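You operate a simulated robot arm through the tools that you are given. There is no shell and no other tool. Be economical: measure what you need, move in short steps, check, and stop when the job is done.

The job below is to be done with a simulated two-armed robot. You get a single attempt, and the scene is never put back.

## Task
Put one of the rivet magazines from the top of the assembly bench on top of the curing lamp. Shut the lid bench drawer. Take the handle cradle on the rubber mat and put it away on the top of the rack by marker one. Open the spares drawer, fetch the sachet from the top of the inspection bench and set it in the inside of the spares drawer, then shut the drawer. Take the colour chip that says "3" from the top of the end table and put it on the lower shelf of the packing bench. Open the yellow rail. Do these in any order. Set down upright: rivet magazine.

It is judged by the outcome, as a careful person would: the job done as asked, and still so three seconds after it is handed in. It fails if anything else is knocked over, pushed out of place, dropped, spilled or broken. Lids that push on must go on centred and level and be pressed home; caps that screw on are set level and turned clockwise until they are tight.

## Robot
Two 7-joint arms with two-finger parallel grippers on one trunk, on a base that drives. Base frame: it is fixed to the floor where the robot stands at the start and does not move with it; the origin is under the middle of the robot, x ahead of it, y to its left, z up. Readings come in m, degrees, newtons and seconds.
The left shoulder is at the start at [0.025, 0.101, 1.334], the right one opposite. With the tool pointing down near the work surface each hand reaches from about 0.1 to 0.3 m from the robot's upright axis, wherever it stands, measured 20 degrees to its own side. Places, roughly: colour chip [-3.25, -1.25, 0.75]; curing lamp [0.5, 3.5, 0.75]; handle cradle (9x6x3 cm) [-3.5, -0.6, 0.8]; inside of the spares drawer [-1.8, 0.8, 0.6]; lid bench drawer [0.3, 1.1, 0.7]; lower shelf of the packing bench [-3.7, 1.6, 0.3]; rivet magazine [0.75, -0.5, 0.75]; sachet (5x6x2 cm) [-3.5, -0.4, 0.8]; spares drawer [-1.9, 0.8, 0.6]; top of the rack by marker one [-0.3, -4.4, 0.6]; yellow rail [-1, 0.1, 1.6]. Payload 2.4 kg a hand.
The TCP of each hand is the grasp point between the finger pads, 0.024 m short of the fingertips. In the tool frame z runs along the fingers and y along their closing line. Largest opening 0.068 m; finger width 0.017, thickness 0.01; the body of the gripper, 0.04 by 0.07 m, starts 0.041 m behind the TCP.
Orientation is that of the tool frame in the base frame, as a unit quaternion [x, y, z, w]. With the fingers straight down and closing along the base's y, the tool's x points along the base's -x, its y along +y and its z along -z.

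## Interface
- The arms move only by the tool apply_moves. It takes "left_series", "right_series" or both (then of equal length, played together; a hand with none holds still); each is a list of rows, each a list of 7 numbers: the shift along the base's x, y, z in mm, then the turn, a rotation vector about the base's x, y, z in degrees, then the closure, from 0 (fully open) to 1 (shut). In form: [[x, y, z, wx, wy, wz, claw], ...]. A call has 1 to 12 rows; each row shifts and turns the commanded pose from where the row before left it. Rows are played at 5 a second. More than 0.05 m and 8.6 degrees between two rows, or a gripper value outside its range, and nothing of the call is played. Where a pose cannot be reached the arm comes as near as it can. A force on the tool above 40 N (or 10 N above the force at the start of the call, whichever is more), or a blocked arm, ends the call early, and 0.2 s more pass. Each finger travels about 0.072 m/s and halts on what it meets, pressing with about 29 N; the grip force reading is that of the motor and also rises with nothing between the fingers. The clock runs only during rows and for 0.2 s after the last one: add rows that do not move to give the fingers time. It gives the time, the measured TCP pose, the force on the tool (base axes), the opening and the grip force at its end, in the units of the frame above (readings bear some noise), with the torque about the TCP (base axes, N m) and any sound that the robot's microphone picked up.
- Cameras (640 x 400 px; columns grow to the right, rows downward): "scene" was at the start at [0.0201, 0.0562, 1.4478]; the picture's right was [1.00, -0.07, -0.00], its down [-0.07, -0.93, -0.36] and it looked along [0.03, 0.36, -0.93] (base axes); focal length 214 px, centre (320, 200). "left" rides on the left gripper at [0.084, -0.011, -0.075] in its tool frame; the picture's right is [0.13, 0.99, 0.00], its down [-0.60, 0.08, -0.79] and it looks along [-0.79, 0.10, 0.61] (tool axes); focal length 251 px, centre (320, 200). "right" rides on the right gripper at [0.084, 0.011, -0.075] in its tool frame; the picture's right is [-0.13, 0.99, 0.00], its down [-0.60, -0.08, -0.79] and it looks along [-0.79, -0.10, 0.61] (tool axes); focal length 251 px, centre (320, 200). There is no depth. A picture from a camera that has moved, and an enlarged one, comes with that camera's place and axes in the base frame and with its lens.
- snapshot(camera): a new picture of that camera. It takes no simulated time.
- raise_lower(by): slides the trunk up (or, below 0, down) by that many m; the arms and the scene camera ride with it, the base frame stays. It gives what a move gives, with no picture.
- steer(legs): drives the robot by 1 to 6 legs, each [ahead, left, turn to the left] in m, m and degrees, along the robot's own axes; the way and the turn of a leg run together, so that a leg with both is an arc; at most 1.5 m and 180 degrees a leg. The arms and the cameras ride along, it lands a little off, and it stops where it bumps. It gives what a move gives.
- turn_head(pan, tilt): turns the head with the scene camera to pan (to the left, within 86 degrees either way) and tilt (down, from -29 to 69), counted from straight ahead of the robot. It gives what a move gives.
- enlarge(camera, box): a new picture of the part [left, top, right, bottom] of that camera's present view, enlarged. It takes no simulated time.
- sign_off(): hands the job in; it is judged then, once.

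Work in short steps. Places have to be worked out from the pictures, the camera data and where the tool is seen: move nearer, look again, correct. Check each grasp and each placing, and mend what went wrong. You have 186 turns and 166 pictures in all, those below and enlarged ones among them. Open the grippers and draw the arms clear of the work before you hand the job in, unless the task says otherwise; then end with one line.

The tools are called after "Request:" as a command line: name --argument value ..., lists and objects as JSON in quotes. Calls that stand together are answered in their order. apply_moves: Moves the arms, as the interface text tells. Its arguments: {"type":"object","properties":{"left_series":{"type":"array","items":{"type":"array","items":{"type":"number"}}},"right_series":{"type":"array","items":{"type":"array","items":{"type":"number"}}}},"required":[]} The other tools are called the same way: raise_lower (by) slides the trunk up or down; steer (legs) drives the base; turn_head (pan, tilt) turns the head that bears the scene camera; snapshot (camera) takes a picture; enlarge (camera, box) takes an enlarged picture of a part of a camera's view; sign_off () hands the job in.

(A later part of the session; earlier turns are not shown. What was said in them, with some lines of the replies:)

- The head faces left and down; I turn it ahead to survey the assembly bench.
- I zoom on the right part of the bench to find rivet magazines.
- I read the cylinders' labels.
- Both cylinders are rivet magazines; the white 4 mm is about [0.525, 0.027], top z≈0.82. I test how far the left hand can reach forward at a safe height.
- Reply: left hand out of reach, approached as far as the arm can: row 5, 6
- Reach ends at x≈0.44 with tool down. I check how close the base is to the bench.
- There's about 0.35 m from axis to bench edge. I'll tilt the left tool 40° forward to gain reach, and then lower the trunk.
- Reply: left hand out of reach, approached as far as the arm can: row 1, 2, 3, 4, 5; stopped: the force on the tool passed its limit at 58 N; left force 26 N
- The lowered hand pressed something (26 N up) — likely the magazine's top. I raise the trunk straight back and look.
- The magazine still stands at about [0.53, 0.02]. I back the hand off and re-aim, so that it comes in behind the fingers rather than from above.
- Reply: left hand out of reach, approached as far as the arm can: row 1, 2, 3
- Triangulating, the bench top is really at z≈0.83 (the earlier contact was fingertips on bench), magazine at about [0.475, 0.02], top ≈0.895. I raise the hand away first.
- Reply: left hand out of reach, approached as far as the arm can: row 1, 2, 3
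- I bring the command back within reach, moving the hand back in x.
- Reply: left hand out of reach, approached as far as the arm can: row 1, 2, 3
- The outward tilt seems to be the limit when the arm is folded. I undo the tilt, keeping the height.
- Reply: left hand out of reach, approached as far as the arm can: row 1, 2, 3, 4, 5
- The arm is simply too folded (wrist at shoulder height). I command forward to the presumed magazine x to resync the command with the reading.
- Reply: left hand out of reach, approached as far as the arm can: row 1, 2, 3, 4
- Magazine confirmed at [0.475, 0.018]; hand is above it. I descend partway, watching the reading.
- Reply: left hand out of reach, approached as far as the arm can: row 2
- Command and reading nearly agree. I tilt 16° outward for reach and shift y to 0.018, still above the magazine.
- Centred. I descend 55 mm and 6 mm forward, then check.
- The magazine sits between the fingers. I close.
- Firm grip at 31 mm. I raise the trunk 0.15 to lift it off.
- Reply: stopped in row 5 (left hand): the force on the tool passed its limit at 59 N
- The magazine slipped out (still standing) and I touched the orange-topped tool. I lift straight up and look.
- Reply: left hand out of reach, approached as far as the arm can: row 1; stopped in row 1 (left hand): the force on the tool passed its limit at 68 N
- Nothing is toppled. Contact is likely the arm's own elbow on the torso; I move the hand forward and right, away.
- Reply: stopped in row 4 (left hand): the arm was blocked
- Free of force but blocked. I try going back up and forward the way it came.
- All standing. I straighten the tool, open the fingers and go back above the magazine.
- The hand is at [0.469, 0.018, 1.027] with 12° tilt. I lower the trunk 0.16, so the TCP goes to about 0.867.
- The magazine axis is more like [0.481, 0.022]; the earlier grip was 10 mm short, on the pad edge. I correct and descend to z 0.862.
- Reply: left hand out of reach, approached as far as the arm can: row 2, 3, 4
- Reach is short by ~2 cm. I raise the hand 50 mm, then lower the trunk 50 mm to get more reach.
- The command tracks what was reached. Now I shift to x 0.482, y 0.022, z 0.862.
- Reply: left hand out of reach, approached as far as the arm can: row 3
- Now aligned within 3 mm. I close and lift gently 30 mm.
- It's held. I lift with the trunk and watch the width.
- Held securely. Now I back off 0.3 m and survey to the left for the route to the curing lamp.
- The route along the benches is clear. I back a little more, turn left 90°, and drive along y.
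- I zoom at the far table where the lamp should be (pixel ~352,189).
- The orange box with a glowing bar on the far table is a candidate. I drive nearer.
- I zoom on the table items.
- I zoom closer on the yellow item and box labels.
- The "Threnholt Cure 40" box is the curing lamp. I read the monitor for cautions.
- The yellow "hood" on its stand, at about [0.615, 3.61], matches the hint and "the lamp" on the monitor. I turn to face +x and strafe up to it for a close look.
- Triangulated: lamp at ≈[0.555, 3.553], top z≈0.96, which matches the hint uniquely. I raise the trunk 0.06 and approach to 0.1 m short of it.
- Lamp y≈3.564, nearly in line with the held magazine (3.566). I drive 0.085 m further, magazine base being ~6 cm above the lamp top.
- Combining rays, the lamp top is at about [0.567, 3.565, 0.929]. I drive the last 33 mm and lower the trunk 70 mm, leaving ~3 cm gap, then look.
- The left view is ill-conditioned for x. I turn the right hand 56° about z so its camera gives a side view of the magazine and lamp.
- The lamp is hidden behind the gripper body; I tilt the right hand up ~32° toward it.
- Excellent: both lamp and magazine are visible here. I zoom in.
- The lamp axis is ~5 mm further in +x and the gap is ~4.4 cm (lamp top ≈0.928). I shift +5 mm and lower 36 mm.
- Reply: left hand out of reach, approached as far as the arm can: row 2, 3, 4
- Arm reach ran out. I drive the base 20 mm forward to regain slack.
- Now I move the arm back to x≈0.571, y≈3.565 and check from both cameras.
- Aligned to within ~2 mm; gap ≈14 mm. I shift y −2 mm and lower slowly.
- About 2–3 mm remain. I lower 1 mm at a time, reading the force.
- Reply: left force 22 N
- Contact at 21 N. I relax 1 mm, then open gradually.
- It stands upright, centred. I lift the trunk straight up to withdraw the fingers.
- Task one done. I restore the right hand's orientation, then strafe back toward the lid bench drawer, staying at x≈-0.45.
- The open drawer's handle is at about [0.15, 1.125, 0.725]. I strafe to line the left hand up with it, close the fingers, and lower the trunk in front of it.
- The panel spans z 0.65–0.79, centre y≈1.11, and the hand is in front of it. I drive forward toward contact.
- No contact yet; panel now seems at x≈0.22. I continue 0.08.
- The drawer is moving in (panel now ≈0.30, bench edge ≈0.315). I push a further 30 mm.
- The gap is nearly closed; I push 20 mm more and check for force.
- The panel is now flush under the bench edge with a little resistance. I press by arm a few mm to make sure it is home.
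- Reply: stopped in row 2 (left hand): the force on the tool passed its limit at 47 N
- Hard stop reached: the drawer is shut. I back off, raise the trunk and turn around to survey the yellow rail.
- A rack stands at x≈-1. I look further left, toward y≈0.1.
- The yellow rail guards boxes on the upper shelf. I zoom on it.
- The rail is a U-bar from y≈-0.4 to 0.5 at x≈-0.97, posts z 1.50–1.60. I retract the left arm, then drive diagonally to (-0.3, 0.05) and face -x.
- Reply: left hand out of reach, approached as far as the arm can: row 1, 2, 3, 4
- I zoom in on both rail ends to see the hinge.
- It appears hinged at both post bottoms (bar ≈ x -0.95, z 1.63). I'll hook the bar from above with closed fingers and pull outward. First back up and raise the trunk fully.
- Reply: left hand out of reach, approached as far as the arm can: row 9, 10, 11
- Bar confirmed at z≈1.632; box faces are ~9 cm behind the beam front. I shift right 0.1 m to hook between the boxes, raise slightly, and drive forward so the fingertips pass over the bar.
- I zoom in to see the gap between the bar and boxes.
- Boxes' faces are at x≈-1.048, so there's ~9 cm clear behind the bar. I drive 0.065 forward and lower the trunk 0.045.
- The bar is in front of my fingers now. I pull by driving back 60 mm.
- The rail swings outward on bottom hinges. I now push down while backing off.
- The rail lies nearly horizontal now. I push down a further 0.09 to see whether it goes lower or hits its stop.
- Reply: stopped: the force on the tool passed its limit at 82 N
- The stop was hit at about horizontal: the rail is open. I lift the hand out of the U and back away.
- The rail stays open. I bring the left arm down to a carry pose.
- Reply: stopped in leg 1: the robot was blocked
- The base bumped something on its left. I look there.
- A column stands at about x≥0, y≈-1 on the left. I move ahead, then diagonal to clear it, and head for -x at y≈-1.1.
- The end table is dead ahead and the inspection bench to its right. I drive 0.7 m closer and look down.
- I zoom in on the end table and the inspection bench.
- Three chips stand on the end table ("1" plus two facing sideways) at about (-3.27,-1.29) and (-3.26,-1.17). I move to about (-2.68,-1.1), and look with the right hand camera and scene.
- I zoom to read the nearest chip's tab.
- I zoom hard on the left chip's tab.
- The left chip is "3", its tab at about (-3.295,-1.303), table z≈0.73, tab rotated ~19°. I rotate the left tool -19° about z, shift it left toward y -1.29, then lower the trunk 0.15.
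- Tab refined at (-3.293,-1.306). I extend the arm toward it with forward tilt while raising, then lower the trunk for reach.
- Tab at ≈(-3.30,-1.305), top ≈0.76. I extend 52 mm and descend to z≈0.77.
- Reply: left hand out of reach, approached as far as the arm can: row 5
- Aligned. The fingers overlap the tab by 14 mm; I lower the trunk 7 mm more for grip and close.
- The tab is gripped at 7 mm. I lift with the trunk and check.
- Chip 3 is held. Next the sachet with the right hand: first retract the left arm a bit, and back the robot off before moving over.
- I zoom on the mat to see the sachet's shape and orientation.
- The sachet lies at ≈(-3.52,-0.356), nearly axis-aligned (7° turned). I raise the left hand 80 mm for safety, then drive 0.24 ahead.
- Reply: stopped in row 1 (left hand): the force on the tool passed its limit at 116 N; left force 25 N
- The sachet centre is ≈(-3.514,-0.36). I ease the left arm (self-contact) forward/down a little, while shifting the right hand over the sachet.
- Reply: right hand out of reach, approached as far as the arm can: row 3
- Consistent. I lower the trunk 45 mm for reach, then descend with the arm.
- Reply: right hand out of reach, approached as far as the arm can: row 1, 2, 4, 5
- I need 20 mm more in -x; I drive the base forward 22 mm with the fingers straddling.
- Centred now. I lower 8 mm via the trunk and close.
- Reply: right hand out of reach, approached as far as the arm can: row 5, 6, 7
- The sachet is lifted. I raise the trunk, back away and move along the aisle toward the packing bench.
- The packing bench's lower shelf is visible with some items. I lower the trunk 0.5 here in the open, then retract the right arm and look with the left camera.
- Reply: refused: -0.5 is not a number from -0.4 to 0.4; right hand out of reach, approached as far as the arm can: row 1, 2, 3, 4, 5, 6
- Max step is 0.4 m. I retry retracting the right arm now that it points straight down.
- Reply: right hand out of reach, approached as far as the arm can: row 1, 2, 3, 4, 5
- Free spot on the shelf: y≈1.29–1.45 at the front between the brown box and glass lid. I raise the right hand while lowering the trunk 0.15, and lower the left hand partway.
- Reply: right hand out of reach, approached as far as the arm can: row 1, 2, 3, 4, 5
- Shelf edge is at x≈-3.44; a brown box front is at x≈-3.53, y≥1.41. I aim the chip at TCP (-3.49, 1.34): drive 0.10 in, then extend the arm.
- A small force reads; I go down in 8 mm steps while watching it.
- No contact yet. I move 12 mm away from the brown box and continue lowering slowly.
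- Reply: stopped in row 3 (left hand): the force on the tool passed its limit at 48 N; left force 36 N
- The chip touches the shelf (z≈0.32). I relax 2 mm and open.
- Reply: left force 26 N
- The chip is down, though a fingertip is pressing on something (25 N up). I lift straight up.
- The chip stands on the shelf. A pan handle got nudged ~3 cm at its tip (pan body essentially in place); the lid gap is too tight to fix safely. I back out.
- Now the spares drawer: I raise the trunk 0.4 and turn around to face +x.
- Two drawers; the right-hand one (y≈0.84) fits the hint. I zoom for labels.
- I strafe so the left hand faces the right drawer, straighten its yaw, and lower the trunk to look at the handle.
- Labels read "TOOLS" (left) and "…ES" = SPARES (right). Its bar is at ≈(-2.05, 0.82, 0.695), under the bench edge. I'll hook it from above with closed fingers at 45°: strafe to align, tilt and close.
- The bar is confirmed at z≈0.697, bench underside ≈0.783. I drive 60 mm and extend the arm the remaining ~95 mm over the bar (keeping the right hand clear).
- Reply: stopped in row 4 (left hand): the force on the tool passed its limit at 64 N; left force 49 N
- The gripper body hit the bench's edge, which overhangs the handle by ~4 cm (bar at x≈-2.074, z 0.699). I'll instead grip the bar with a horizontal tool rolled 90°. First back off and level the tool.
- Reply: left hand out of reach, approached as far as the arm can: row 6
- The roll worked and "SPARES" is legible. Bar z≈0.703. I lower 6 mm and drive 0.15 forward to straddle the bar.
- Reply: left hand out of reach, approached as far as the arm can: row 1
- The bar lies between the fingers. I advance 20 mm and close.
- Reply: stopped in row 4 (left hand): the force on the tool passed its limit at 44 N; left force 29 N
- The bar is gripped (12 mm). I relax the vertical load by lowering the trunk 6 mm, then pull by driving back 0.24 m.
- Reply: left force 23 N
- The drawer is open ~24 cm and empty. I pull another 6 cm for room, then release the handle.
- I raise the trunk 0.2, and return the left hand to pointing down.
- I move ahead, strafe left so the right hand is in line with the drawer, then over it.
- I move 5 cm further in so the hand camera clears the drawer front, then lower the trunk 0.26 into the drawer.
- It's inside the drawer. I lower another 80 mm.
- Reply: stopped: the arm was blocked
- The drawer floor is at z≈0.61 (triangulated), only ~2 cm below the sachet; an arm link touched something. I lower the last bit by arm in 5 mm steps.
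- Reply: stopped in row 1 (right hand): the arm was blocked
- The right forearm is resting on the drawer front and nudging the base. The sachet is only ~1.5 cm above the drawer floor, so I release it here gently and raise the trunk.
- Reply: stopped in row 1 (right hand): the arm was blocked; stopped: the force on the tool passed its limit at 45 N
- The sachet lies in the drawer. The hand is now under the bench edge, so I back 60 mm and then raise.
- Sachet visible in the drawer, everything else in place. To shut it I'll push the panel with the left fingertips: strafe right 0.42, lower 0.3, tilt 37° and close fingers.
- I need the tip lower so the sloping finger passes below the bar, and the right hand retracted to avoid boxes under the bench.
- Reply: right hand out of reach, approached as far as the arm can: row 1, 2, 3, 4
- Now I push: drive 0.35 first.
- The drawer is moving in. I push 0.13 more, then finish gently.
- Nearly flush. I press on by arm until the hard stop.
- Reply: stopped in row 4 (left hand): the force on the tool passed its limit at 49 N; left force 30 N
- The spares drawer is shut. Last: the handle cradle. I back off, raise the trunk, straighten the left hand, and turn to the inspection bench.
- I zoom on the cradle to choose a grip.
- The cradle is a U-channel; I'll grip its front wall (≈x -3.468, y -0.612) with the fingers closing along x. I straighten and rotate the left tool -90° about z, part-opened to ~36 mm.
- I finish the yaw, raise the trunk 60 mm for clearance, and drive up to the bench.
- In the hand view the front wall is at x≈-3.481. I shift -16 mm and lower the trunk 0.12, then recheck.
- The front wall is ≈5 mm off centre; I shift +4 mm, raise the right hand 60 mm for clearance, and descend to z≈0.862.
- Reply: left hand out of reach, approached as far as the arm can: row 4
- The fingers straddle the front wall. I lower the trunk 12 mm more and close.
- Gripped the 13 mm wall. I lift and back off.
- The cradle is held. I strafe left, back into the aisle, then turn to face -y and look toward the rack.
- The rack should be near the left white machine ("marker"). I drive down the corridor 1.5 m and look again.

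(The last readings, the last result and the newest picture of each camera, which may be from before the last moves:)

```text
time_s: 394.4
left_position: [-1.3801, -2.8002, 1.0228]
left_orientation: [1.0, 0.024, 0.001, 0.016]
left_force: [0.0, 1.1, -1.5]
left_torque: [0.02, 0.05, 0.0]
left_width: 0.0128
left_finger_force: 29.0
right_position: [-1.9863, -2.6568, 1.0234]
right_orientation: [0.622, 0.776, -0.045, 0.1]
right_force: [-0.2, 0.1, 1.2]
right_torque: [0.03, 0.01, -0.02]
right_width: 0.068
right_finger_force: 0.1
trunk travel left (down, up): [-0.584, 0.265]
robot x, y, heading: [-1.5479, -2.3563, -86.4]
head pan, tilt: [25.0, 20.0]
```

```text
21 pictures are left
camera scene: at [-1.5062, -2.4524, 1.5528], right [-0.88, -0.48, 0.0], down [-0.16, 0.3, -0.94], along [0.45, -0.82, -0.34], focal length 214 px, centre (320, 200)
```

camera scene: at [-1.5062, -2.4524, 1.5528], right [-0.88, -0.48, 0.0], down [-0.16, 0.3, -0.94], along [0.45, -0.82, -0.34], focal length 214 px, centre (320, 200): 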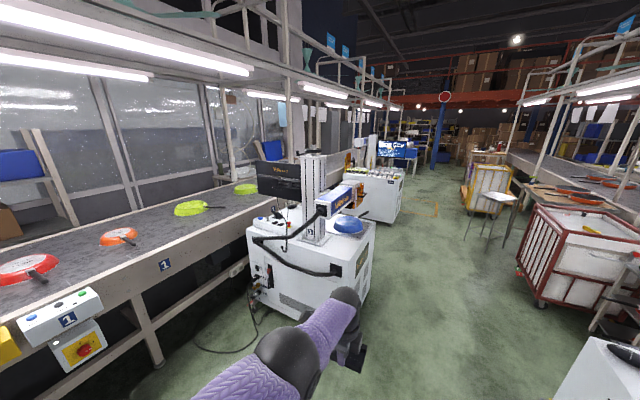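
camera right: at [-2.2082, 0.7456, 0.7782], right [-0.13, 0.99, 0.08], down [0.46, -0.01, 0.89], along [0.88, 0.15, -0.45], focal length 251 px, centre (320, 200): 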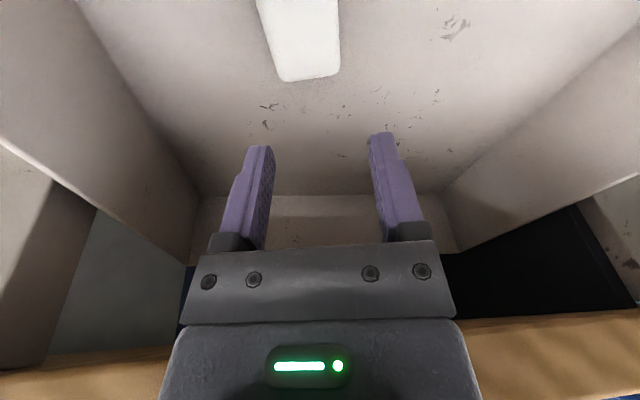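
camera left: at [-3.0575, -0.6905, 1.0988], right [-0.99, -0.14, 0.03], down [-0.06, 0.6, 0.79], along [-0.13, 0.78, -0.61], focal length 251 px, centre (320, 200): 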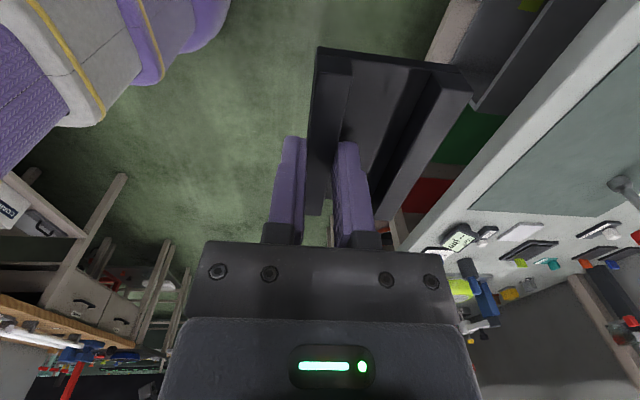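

Marker one hides the rack beyond it. I sidestep right and continue down past it.

Request:
steer --legs '[[0.3, -0.25, -4], [1.4, 0, 0], [0.5, 0, 0]]'

Request:
turn_head --pan 70 --tilt 25

Request:
snapshot --camera "scene"

```text
time_s: 397.9
left_position: [-1.6428, -3.1897, 1.0223]
left_orientation: [1.0, -0.008, 0.001, 0.016]
left_force: [0.5, -0.6, -2.0]
left_torque: [0.02, -0.02, -0.02]
left_width: 0.0128
left_finger_force: 29.3
right_position: [-2.2381, -3.0035, 1.0229]
right_orientation: [0.647, 0.755, -0.043, 0.095]
right_force: [0.5, 6.7, 2.4]
right_torque: [-0.38, 0.1, -0.03]
right_width: 0.0679
right_finger_force: 0.1
trunk travel left (down, up): [-0.584, 0.265]
robot x, y, heading: [-1.7814, -2.7332, -89.9]
head pan, tilt: [25.0, 20.0]
stopped in leg 2: the force on the tool passed its limit at 83 N (the readings are from after the stop); the commanded pose is now the measured one
```

```text
time_s: 399.1
left_position: [-1.6426, -3.1899, 1.0223]
left_orientation: [1.0, -0.009, 0.001, 0.015]
left_force: [-0.1, 0.3, -2.9]
left_torque: [0.07, -0.04, 0.01]
left_width: 0.0127
left_finger_force: 28.6
right_position: [-2.2379, -3.0039, 1.023]
right_orientation: [0.647, 0.755, -0.043, 0.095]
right_force: [0.7, 9.6, 1.3]
right_torque: [-0.48, 0.05, -0.11]
right_width: 0.068
right_finger_force: 0.0
trunk travel left (down, up): [-0.584, 0.265]
robot x, y, heading: [-1.7805, -2.7364, -90.0]
head pan, tilt: [70.0, 25.0]
```

```text
20 pictures are left
camera scene: at [-1.6976, -2.7804, 1.5447], right [-0.34, -0.94, 0.0], down [-0.4, 0.14, -0.91], along [0.85, -0.31, -0.42], focal length 214 px, centre (320, 200)
```

scene: 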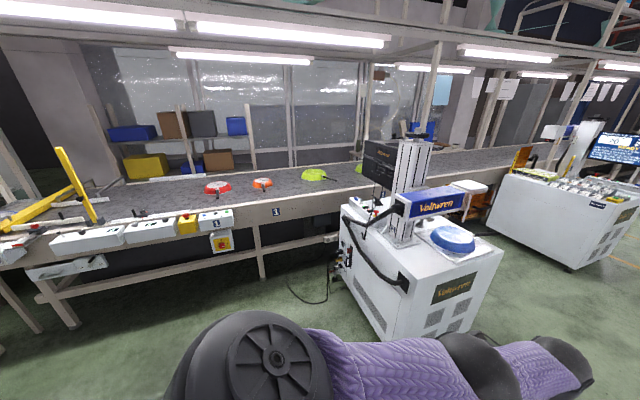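

The right hand bumped the machine on the right. I back off at once and look.

Request:
steer --legs '[[-0.15, 0, 0]]'

Request:
turn_head --pan -40 --tilt 35

Request:
snapshot --camera "scene"

```text
time_s: 400.4
left_position: [-1.6433, -3.0382, 1.0231]
left_orientation: [1.0, -0.01, 0.001, 0.016]
left_force: [0.6, 0.2, -1.4]
left_torque: [0.03, -0.03, 0.01]
left_width: 0.0129
left_finger_force: 28.5
right_position: [-2.2383, -2.8517, 1.0221]
right_orientation: [0.648, 0.755, -0.043, 0.095]
right_force: [-0.5, 0.2, 0.1]
right_torque: [-0.04, 0.0, 0.02]
right_width: 0.068
right_finger_force: 0.0
trunk travel left (down, up): [-0.584, 0.265]
robot x, y, heading: [-1.7792, -2.584, -90.5]
head pan, tilt: [70.0, 25.0]
```

```text
time_s: 402.3
left_position: [-1.6434, -3.0384, 1.0229]
left_orientation: [1.0, -0.009, 0.001, 0.016]
left_force: [0.6, 0.0, -1.2]
left_torque: [0.04, 0.0, -0.02]
left_width: 0.0131
left_finger_force: 28.9
right_position: [-2.2392, -2.8515, 1.022]
right_orientation: [0.647, 0.755, -0.042, 0.096]
right_force: [-0.1, -0.2, -0.6]
right_torque: [0.0, 0.02, -0.03]
right_width: 0.068
right_finger_force: 0.1
trunk travel left (down, up): [-0.584, 0.265]
robot x, y, heading: [-1.7851, -2.5777, -90.1]
head pan, tilt: [-40.0, 35.0]
```

```text
19 pictures are left
camera scene: at [-1.8408, -2.6661, 1.5289], right [-0.76, 0.65, 0.0], down [0.37, 0.44, -0.82], along [-0.53, -0.63, -0.57], focal length 214 px, centre (320, 200)
```

scene: 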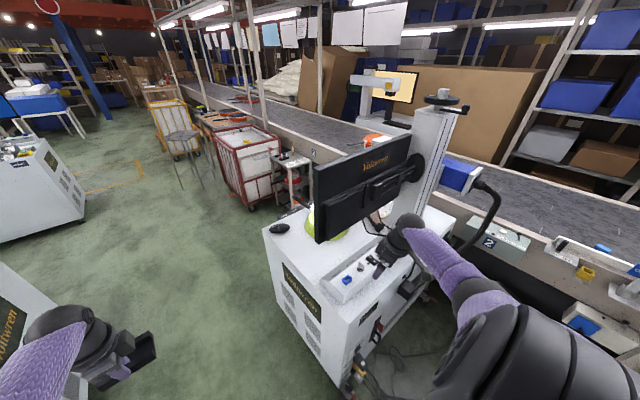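

Nothing was disturbed. I tuck the right hand in by 0.2 m, sidestep left, and proceed along x≈-1.6.

Request:
apply_moves --right_series '[[40, 0, 0, 0, 0, 0, 0.5], [40, 0, 0, 0, 0, 0, 1], [40, 0, 0, 0, 0, 0, 1], [40, 0, 0, 0, 0, 0, 1], [40, 0, 0, 0, 0, 0, 1], [0, 0, 0, 0, 0, 0, 1]]'

Request:
steer --legs '[[0, 0.1, 0], [1.5, 0, 0], [0.6, 0, 0]]'

Request:
turn_head --pan 75 --tilt 30

Request:
snapshot --camera "scene"

```text
time_s: 403.7
left_position: [-1.6436, -3.0392, 1.0239]
left_orientation: [1.0, -0.01, 0.001, 0.016]
left_force: [-1.5, -1.2, -2.0]
left_torque: [0.02, -0.02, -0.01]
left_width: 0.0129
left_finger_force: 29.3
right_position: [-2.0384, -2.8498, 1.0228]
right_orientation: [0.649, 0.754, -0.043, 0.096]
right_force: [0.2, 0.0, -0.1]
right_torque: [0.01, 0.01, -0.01]
right_width: 0.0
right_finger_force: 23.3
trunk travel left (down, up): [-0.584, 0.265]
robot x, y, heading: [-1.7819, -2.5831, -90.1]
head pan, tilt: [-40.0, 35.0]
```

```text
time_s: 414.9
left_position: [-1.5683, -5.1437, 1.0234]
left_orientation: [1.0, -0.014, 0.001, 0.015]
left_force: [0.5, -0.3, -1.3]
left_torque: [0.0, -0.01, -0.02]
left_width: 0.0128
left_finger_force: 28.3
right_position: [-1.9623, -4.9508, 1.0221]
right_orientation: [0.651, 0.752, -0.043, 0.095]
right_force: [0.8, 0.3, 0.2]
right_torque: [0.04, 0.0, 0.0]
right_width: 0.0001
right_finger_force: 23.8
trunk travel left (down, up): [-0.584, 0.265]
robot x, y, heading: [-1.704, -4.6884, -90.8]
head pan, tilt: [-40.0, 35.0]
```

```text
time_s: 416.8
left_position: [-1.5695, -5.143, 1.0228]
left_orientation: [1.0, -0.014, 0.0, 0.016]
left_force: [0.4, -0.8, -1.0]
left_torque: [0.04, -0.02, -0.03]
left_width: 0.0129
left_finger_force: 29.0
right_position: [-1.9625, -4.9504, 1.0226]
right_orientation: [0.651, 0.752, -0.043, 0.095]
right_force: [0.3, -1.3, 0.3]
right_torque: [0.0, -0.02, -0.01]
right_width: 0.0
right_finger_force: 23.6
trunk travel left (down, up): [-0.584, 0.265]
robot x, y, heading: [-1.7057, -4.6875, -90.5]
head pan, tilt: [75.0, 30.0]
```

```text
18 pictures are left
camera scene: at [-1.6183, -4.7261, 1.5367], right [-0.27, -0.96, 0.0], down [-0.48, 0.14, -0.87], along [0.83, -0.23, -0.5], focal length 214 px, centre (320, 200)
```

scene: 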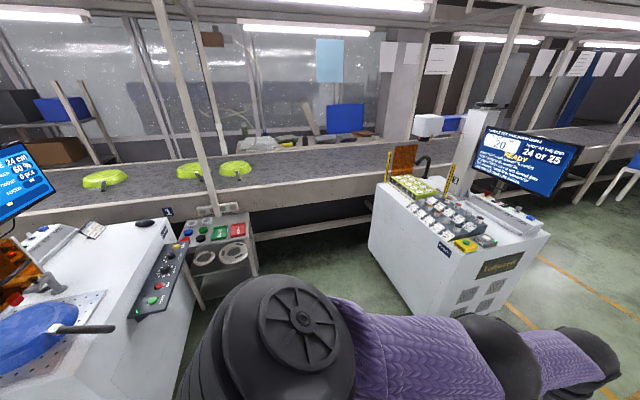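

The small rack at the left (px 220,235) matches [-0.3,-4.37,0.6]. I zoom in.

Request:
enlarge --camera "scene" --box '[165, 195, 265, 295]'

```text
4.00 times, centred on (215, 245) of scene
camera zoom: at [-1.6183, -4.7261, 1.5367], right [-0.27, -0.96, 0.0], down [-0.48, 0.14, -0.87], along [0.83, -0.23, -0.5], focal length 858 px, centre (740, 20)
```

zoom: 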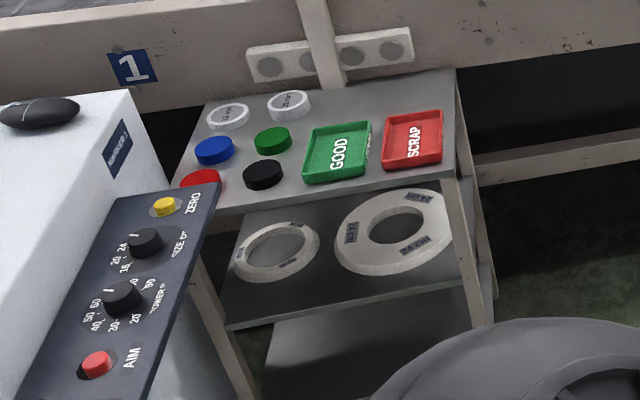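

Rack top has free space at its back-right: about x -0.22…-0.09, y -4.56…-4.31. I'll approach from the open floor at its right, heading ~38°, so first tuck the right hand closer to the body.

Request:
apply_moves --right_series '[[15, 35, 0, 0, 0, 0, 1], [15, 35, 0, 0, 0, 0, 1], [15, 35, 0, 0, 0, 0, 1], [15, 35, 0, 0, 0, 0, 1], [0, 0, 0, 0, 0, 0, 1]]'

Request:
steer --legs '[[0.2, 0, 0], [0, 0, 128.5]]'

```text
time_s: 418.0
left_position: [-1.5682, -5.1428, 1.0225]
left_orientation: [1.0, -0.014, 0.001, 0.015]
left_force: [0.5, 0.0, -1.4]
left_torque: [0.06, -0.01, -0.02]
left_width: 0.0128
left_finger_force: 28.7
right_position: [-1.9023, -4.8122, 1.0217]
right_orientation: [0.651, 0.752, -0.043, 0.095]
right_force: [-0.4, 0.0, 0.2]
right_torque: [0.0, 0.02, -0.02]
right_width: 0.0
right_finger_force: 23.4
trunk travel left (down, up): [-0.584, 0.265]
robot x, y, heading: [-1.7056, -4.6875, -90.7]
head pan, tilt: [75.0, 30.0]
```

```text
time_s: 425.0
left_position: [-1.4425, -4.4902, 1.0214]
left_orientation: [0.44, 0.898, 0.014, 0.006]
left_force: [-0.5, -0.7, -1.9]
left_torque: [0.0, 0.03, 0.07]
left_width: 0.0132
left_finger_force: 28.7
right_position: [-1.4854, -4.9568, 1.0218]
right_orientation: [-0.402, 0.91, 0.067, 0.079]
right_force: [0.5, 0.5, -0.2]
right_torque: [0.02, 0.01, 0.0]
right_width: 0.0001
right_finger_force: 22.9
trunk travel left (down, up): [-0.584, 0.265]
robot x, y, heading: [-1.7045, -4.8852, 38.6]
head pan, tilt: [75.0, 30.0]
```

Now I drive in the +x direction ~0.9 m (crabwise) and look.

Request:
steer --legs '[[0.703, -0.562, 0]]'

Request:
turn_head --pan 15 --tilt 45

Request:
snapshot --camera "scene"

```text
time_s: 429.8
left_position: [-0.5341, -4.4798, 1.0227]
left_orientation: [0.442, 0.897, 0.015, 0.007]
left_force: [-0.5, -0.6, -1.6]
left_torque: [-0.05, 0.08, -0.02]
left_width: 0.0131
left_finger_force: 29.4
right_position: [-0.5801, -4.9487, 1.0223]
right_orientation: [-0.399, 0.911, 0.067, 0.081]
right_force: [0.2, 0.6, 0.2]
right_torque: [0.02, 0.02, 0.0]
right_width: 0.0003
right_finger_force: 23.6
trunk travel left (down, up): [-0.584, 0.265]
robot x, y, heading: [-0.8034, -4.8766, 38.6]
head pan, tilt: [75.0, 30.0]
```

```text
time_s: 431.1
left_position: [-0.5347, -4.4801, 1.023]
left_orientation: [0.443, 0.896, 0.014, 0.006]
left_force: [0.2, 0.1, -1.4]
left_torque: [0.0, 0.02, -0.03]
left_width: 0.013
left_finger_force: 28.7
right_position: [-0.5797, -4.9478, 1.0206]
right_orientation: [-0.399, 0.911, 0.067, 0.08]
right_force: [-0.3, -0.2, -0.1]
right_torque: [0.04, -0.01, -0.01]
right_width: 0.0
right_finger_force: 23.2
trunk travel left (down, up): [-0.584, 0.265]
robot x, y, heading: [-0.8016, -4.8751, 38.4]
head pan, tilt: [15.0, 45.0]
```

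```text
16 pictures are left
camera scene: at [-0.7425, -4.7984, 1.5141], right [0.8, -0.6, 0.0], down [-0.42, -0.57, -0.71], along [0.42, 0.57, -0.71], focal length 214 px, centre (320, 200)
```

scene: 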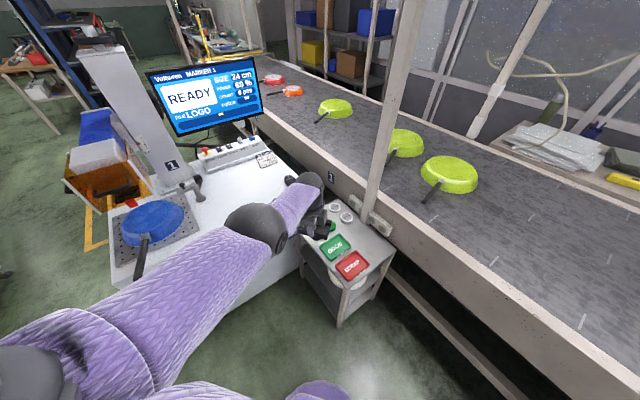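

Both views agree on z≈0.60. Free area is x -0.26…-0.13, y -4.56…-4.35. I turn the tool -25° to align the cradle better, then drive so TCP is at ≈(-0.217,-4.48).

Request:
apply_moves --left_series '[[0, 0, 0, 0, 0, -8.3, 1], [0, 0, 0, 0, 0, -8.3, 1], [0, 0, 0, 0, 0, -8.3, 1], [0, 0, 0, 0, 0, 0, 1]]'

Request:
steer --legs '[[0.249, -0.197, 0]]'

Request:
snapshot --camera "left"

```text
time_s: 432.1
left_position: [-0.5338, -4.4794, 1.0237]
left_orientation: [0.626, 0.78, 0.013, 0.009]
left_force: [-0.1, -0.1, -0.9]
left_torque: [0.0, 0.01, -0.01]
left_width: 0.0131
left_finger_force: 28.9
right_position: [-0.5803, -4.9487, 1.0218]
right_orientation: [-0.4, 0.911, 0.067, 0.08]
right_force: [0.5, 0.0, 0.3]
right_torque: [0.02, -0.01, -0.02]
right_width: 0.0
right_finger_force: 24.0
trunk travel left (down, up): [-0.584, 0.265]
robot x, y, heading: [-0.8004, -4.8768, 38.7]
head pan, tilt: [15.0, 45.0]
```

```text
time_s: 434.2
left_position: [-0.2218, -4.4759, 1.0243]
left_orientation: [0.622, 0.783, 0.011, 0.009]
left_force: [0.2, 0.8, -1.9]
left_torque: [-0.02, 0.01, 0.01]
left_width: 0.0129
left_finger_force: 29.3
right_position: [-0.2617, -4.9436, 1.0214]
right_orientation: [-0.403, 0.909, 0.068, 0.079]
right_force: [-0.6, -0.5, 0.7]
right_torque: [-0.01, -0.03, -0.03]
right_width: 0.0
right_finger_force: 23.9
trunk travel left (down, up): [-0.584, 0.265]
robot x, y, heading: [-0.4882, -4.8684, 38.9]
head pan, tilt: [15.0, 45.0]
```

```text
15 pictures are left
camera left: at [-0.2537, -4.3961, 1.0983], right [0.94, 0.35, 0.03], down [0.19, -0.58, 0.79], along [0.3, -0.74, -0.61], focal length 251 px, centre (320, 200)
```

left: 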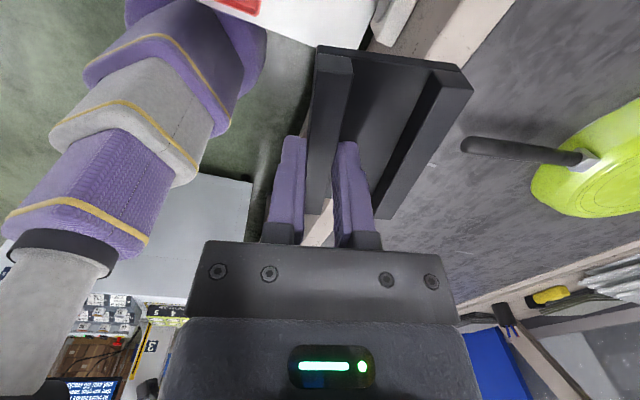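

Clear of the conveyor edge (x≈-0.10). I lower the trunk 0.3 and look.

Request:
raise_lower --by -0.3

Request:
snapshot --camera "left"

Request:
snapshot --camera "scene"

```text
time_s: 437.2
left_position: [-0.2224, -4.4763, 0.7233]
left_orientation: [0.622, 0.783, 0.013, 0.009]
left_force: [-0.8, 0.5, -1.0]
left_torque: [-0.01, 0.04, 0.01]
left_width: 0.0127
left_finger_force: 28.7
right_position: [-0.2632, -4.9439, 0.7214]
right_orientation: [-0.403, 0.909, 0.068, 0.08]
right_force: [0.2, 0.6, -0.3]
right_torque: [0.03, 0.0, -0.03]
right_width: 0.0002
right_finger_force: 24.0
trunk travel left (down, up): [-0.284, 0.565]
robot x, y, heading: [-0.4897, -4.8716, 38.9]
head pan, tilt: [15.0, 45.0]
```

```text
14 pictures are left
camera left: at [-0.2545, -4.3961, 0.7987], right [0.94, 0.35, 0.03], down [0.19, -0.58, 0.79], along [0.3, -0.74, -0.61], focal length 251 px, centre (320, 200)
```

left: 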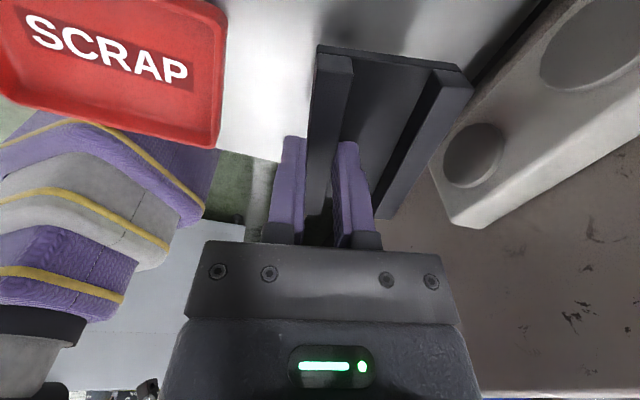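

```text
13 pictures are left
camera scene: at [-0.3986, -4.7724, 1.2123], right [0.81, -0.59, 0.0], down [-0.42, -0.57, -0.71], along [0.42, 0.57, -0.71], focal length 214 px, centre (320, 200)
```

scene: 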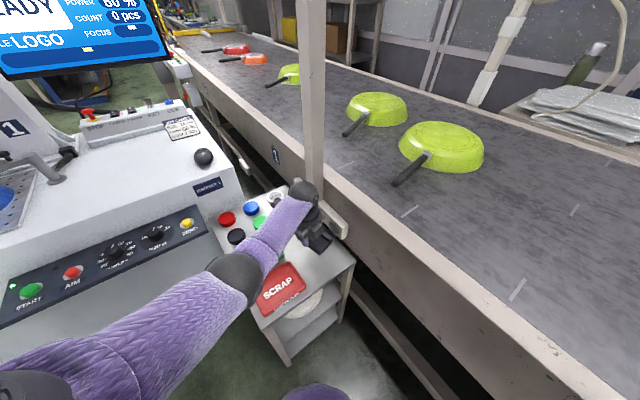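

Position is good: tray edge x≈-0.284, cradle spans ≈-0.24…-0.16, rack edge y≈-4.58. I lower 70 mm more, then step down.

Request:
raise_lower --by -0.07

Request:
apply_moves --left_series '[[0, 0, -4, 0, 0, 0, 1], [0, 0, -4, 0, 0, 0, 1], [0, 0, -3, 0, 0, 0, 1], [0, 0, -3, 0, 0, 0, 1], [0, 0, 0, 0, 0, 0, 1]]'

Request:
snapshot --camera "left"

```text
time_s: 438.3
left_position: [-0.222, -4.4771, 0.654]
left_orientation: [0.622, 0.783, 0.014, 0.01]
left_force: [-1.5, 0.8, 9.9]
left_torque: [0.34, 0.21, -0.01]
left_width: 0.0132
left_finger_force: 29.2
right_position: [-0.265, -4.945, 0.6518]
right_orientation: [-0.404, 0.909, 0.068, 0.079]
right_force: [-0.1, 0.6, 0.1]
right_torque: [0.01, 0.0, -0.01]
right_width: 0.0
right_finger_force: 23.3
trunk travel left (down, up): [-0.214, 0.635]
robot x, y, heading: [-0.4849, -4.8722, 38.9]
head pan, tilt: [15.0, 45.0]
```

```text
time_s: 438.8
left_position: [-0.221, -4.4767, 0.6529]
left_orientation: [0.622, 0.783, 0.017, 0.012]
left_force: [-2.5, 0.0, 27.2]
left_torque: [-0.47, 0.18, -0.01]
left_width: 0.0128
left_finger_force: 28.9
right_position: [-0.2647, -4.9451, 0.6529]
right_orientation: [-0.404, 0.909, 0.068, 0.08]
right_force: [-0.7, -1.0, 0.2]
right_torque: [0.01, 0.03, -0.02]
right_width: 0.0
right_finger_force: 23.8
trunk travel left (down, up): [-0.214, 0.635]
robot x, y, heading: [-0.4865, -4.8672, 38.7]
head pan, tilt: [15.0, 45.0]
stopped in row 2 (left hand): the force on the tool passed its limit at 47 N (the readings are from after the stop); the commanded pose is now the measured one
```

```text
12 pictures are left
camera left: at [-0.2538, -4.3958, 0.7276], right [0.94, 0.35, 0.04], down [0.18, -0.58, 0.79], along [0.3, -0.73, -0.61], focal length 251 px, centre (320, 200)
```

left: 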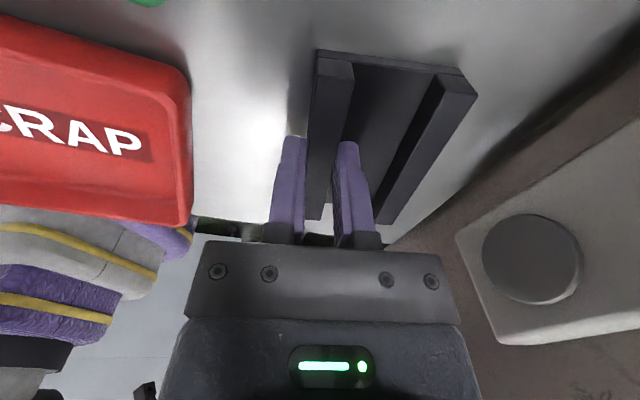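

The cradle rests on the rack top, clear of the tray. I relax 1 mm and open to ~34 mm.

Request:
apply_moves --left_series '[[0, 0, 1, 0, 0, 0, 1], [0, 0, 0, 0, 0, 0, 0.8], [0, 0, 0, 0, 0, 0, 0.65], [0, 0, 0, 0, 0, 0, 0.55], [0, 0, 0, 0, 0, 0, 0.55], [0, 0, 0, 0, 0, 0, 0.55]]'

Request:
apply_moves --left_series '[[0, 0, 8, 0, 0, 0, 0.55], [0, 0, 15, 0, 0, 0, 0.55], [0, 0, 15, 0, 0, 0, 0.55], [0, 0, 0, 0, 0, 0, 0.55]]'

Request:
snapshot --camera "left"

```text
time_s: 440.2
left_position: [-0.2235, -4.4766, 0.6514]
left_orientation: [0.621, 0.783, 0.016, 0.011]
left_force: [-10.0, 0.5, 34.3]
left_torque: [0.07, -0.23, 0.12]
left_width: 0.0236
left_finger_force: 0.1
right_position: [-0.2655, -4.9451, 0.6517]
right_orientation: [-0.404, 0.909, 0.068, 0.081]
right_force: [-0.2, 0.7, 0.8]
right_torque: [-0.04, 0.01, 0.01]
right_width: 0.0
right_finger_force: 23.4
trunk travel left (down, up): [-0.214, 0.635]
robot x, y, heading: [-0.4874, -4.8724, 39.0]
head pan, tilt: [15.0, 45.0]
```

```text
time_s: 441.2
left_position: [-0.223, -4.4756, 0.6872]
left_orientation: [0.622, 0.783, 0.015, 0.01]
left_force: [0.1, 0.0, -0.4]
left_torque: [0.01, 0.02, 0.02]
left_width: 0.0307
left_finger_force: 0.0
right_position: [-0.2647, -4.9442, 0.6518]
right_orientation: [-0.403, 0.909, 0.068, 0.079]
right_force: [-0.5, -0.5, 0.6]
right_torque: [0.01, -0.01, -0.02]
right_width: 0.0
right_finger_force: 23.6
trunk travel left (down, up): [-0.214, 0.635]
robot x, y, heading: [-0.4868, -4.8747, 38.8]
head pan, tilt: [15.0, 45.0]
```

```text
11 pictures are left
camera left: at [-0.2545, -4.396, 0.7629], right [0.94, 0.35, 0.03], down [0.19, -0.58, 0.79], along [0.3, -0.74, -0.61], focal length 251 px, centre (320, 200)
```

left: 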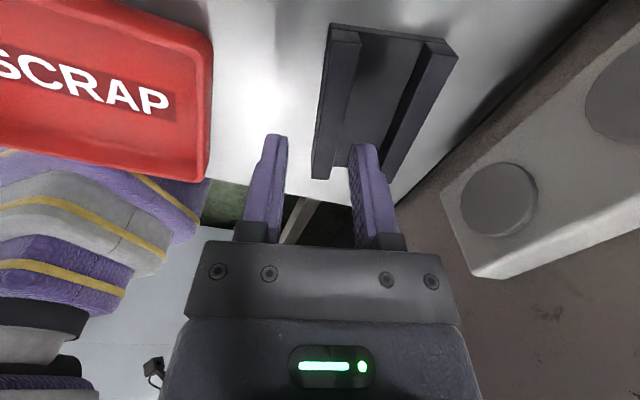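

The cradle stands fully on the rack top. I raise the trunk, withdraw, and take a final look.

Request:
raise_lower --by 0.3

Request:
steer --legs '[[-0.25, 0.2, 0]]'

Request:
apply_moves --left_series '[[0, 0, 0, 0, 0, 0, 0.2], [0, 0, 0, 0, 0, 0, 0]]' --right_series '[[0, 0, 0, 0, 0, 0, 0.5], [0, 0, 0, 0, 0, 0, 0]]'

Request:
snapshot --camera "scene"

```text
time_s: 444.2
left_position: [-0.221, -4.4748, 0.9884]
left_orientation: [0.622, 0.783, 0.014, 0.01]
left_force: [0.0, -0.3, 0.4]
left_torque: [0.0, 0.05, 0.02]
left_width: 0.0304
left_finger_force: 0.0
right_position: [-0.2627, -4.9455, 0.9508]
right_orientation: [-0.404, 0.909, 0.068, 0.079]
right_force: [-1.1, -0.6, -0.4]
right_torque: [-0.01, -0.01, -0.03]
right_width: 0.0
right_finger_force: 23.5
trunk travel left (down, up): [-0.514, 0.335]
robot x, y, heading: [-0.488, -4.8706, 38.9]
head pan, tilt: [15.0, 45.0]
```

```text
time_s: 446.3
left_position: [-0.5484, -4.4767, 0.9876]
left_orientation: [0.619, 0.785, 0.015, 0.01]
left_force: [0.2, 0.7, -1.2]
left_torque: [0.02, 0.0, 0.0]
left_width: 0.0305
left_finger_force: 0.0
right_position: [-0.5869, -4.9466, 0.9518]
right_orientation: [-0.407, 0.907, 0.068, 0.079]
right_force: [-0.2, -0.3, 0.5]
right_torque: [0.04, 0.01, 0.02]
right_width: 0.0
right_finger_force: 23.5
trunk travel left (down, up): [-0.514, 0.335]
robot x, y, heading: [-0.8098, -4.8761, 39.6]
head pan, tilt: [15.0, 45.0]
```

```text
time_s: 446.9
left_position: [-0.5478, -4.4774, 0.9886]
left_orientation: [0.618, 0.786, 0.014, 0.01]
left_force: [0.2, 0.0, 0.3]
left_torque: [-0.01, 0.0, 0.0]
left_width: 0.0677
left_finger_force: 0.0
right_position: [-0.587, -4.9467, 0.9508]
right_orientation: [-0.407, 0.908, 0.067, 0.079]
right_force: [0.1, -1.2, 1.0]
right_torque: [0.01, 0.0, 0.0]
right_width: 0.0681
right_finger_force: 0.1
trunk travel left (down, up): [-0.514, 0.335]
robot x, y, heading: [-0.8063, -4.8759, 39.4]
head pan, tilt: [15.0, 45.0]
```

```text
10 pictures are left
camera scene: at [-0.7485, -4.7962, 1.4439], right [0.81, -0.58, 0.0], down [-0.41, -0.57, -0.71], along [0.41, 0.57, -0.71], focal length 214 px, centre (320, 200)
```

scene: 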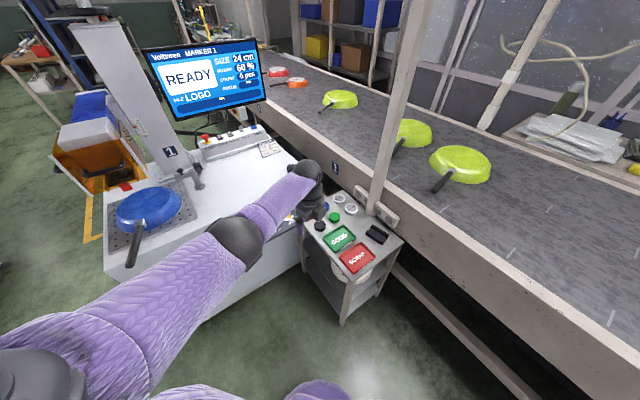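

The cradle lies on the rack top with its neighbours undisturbed, both grippers are open and clear. I hand the job in.

Request:
sign_off

```text
The job is handed in.
```

All six tasks are done and handed in. One side effect: while I placed chip "3" on the packing bench's lower shelf, my finger pushed a pan's handle about 3 cm sideways, and I left it because the gap beside it was too tight to correct safely.
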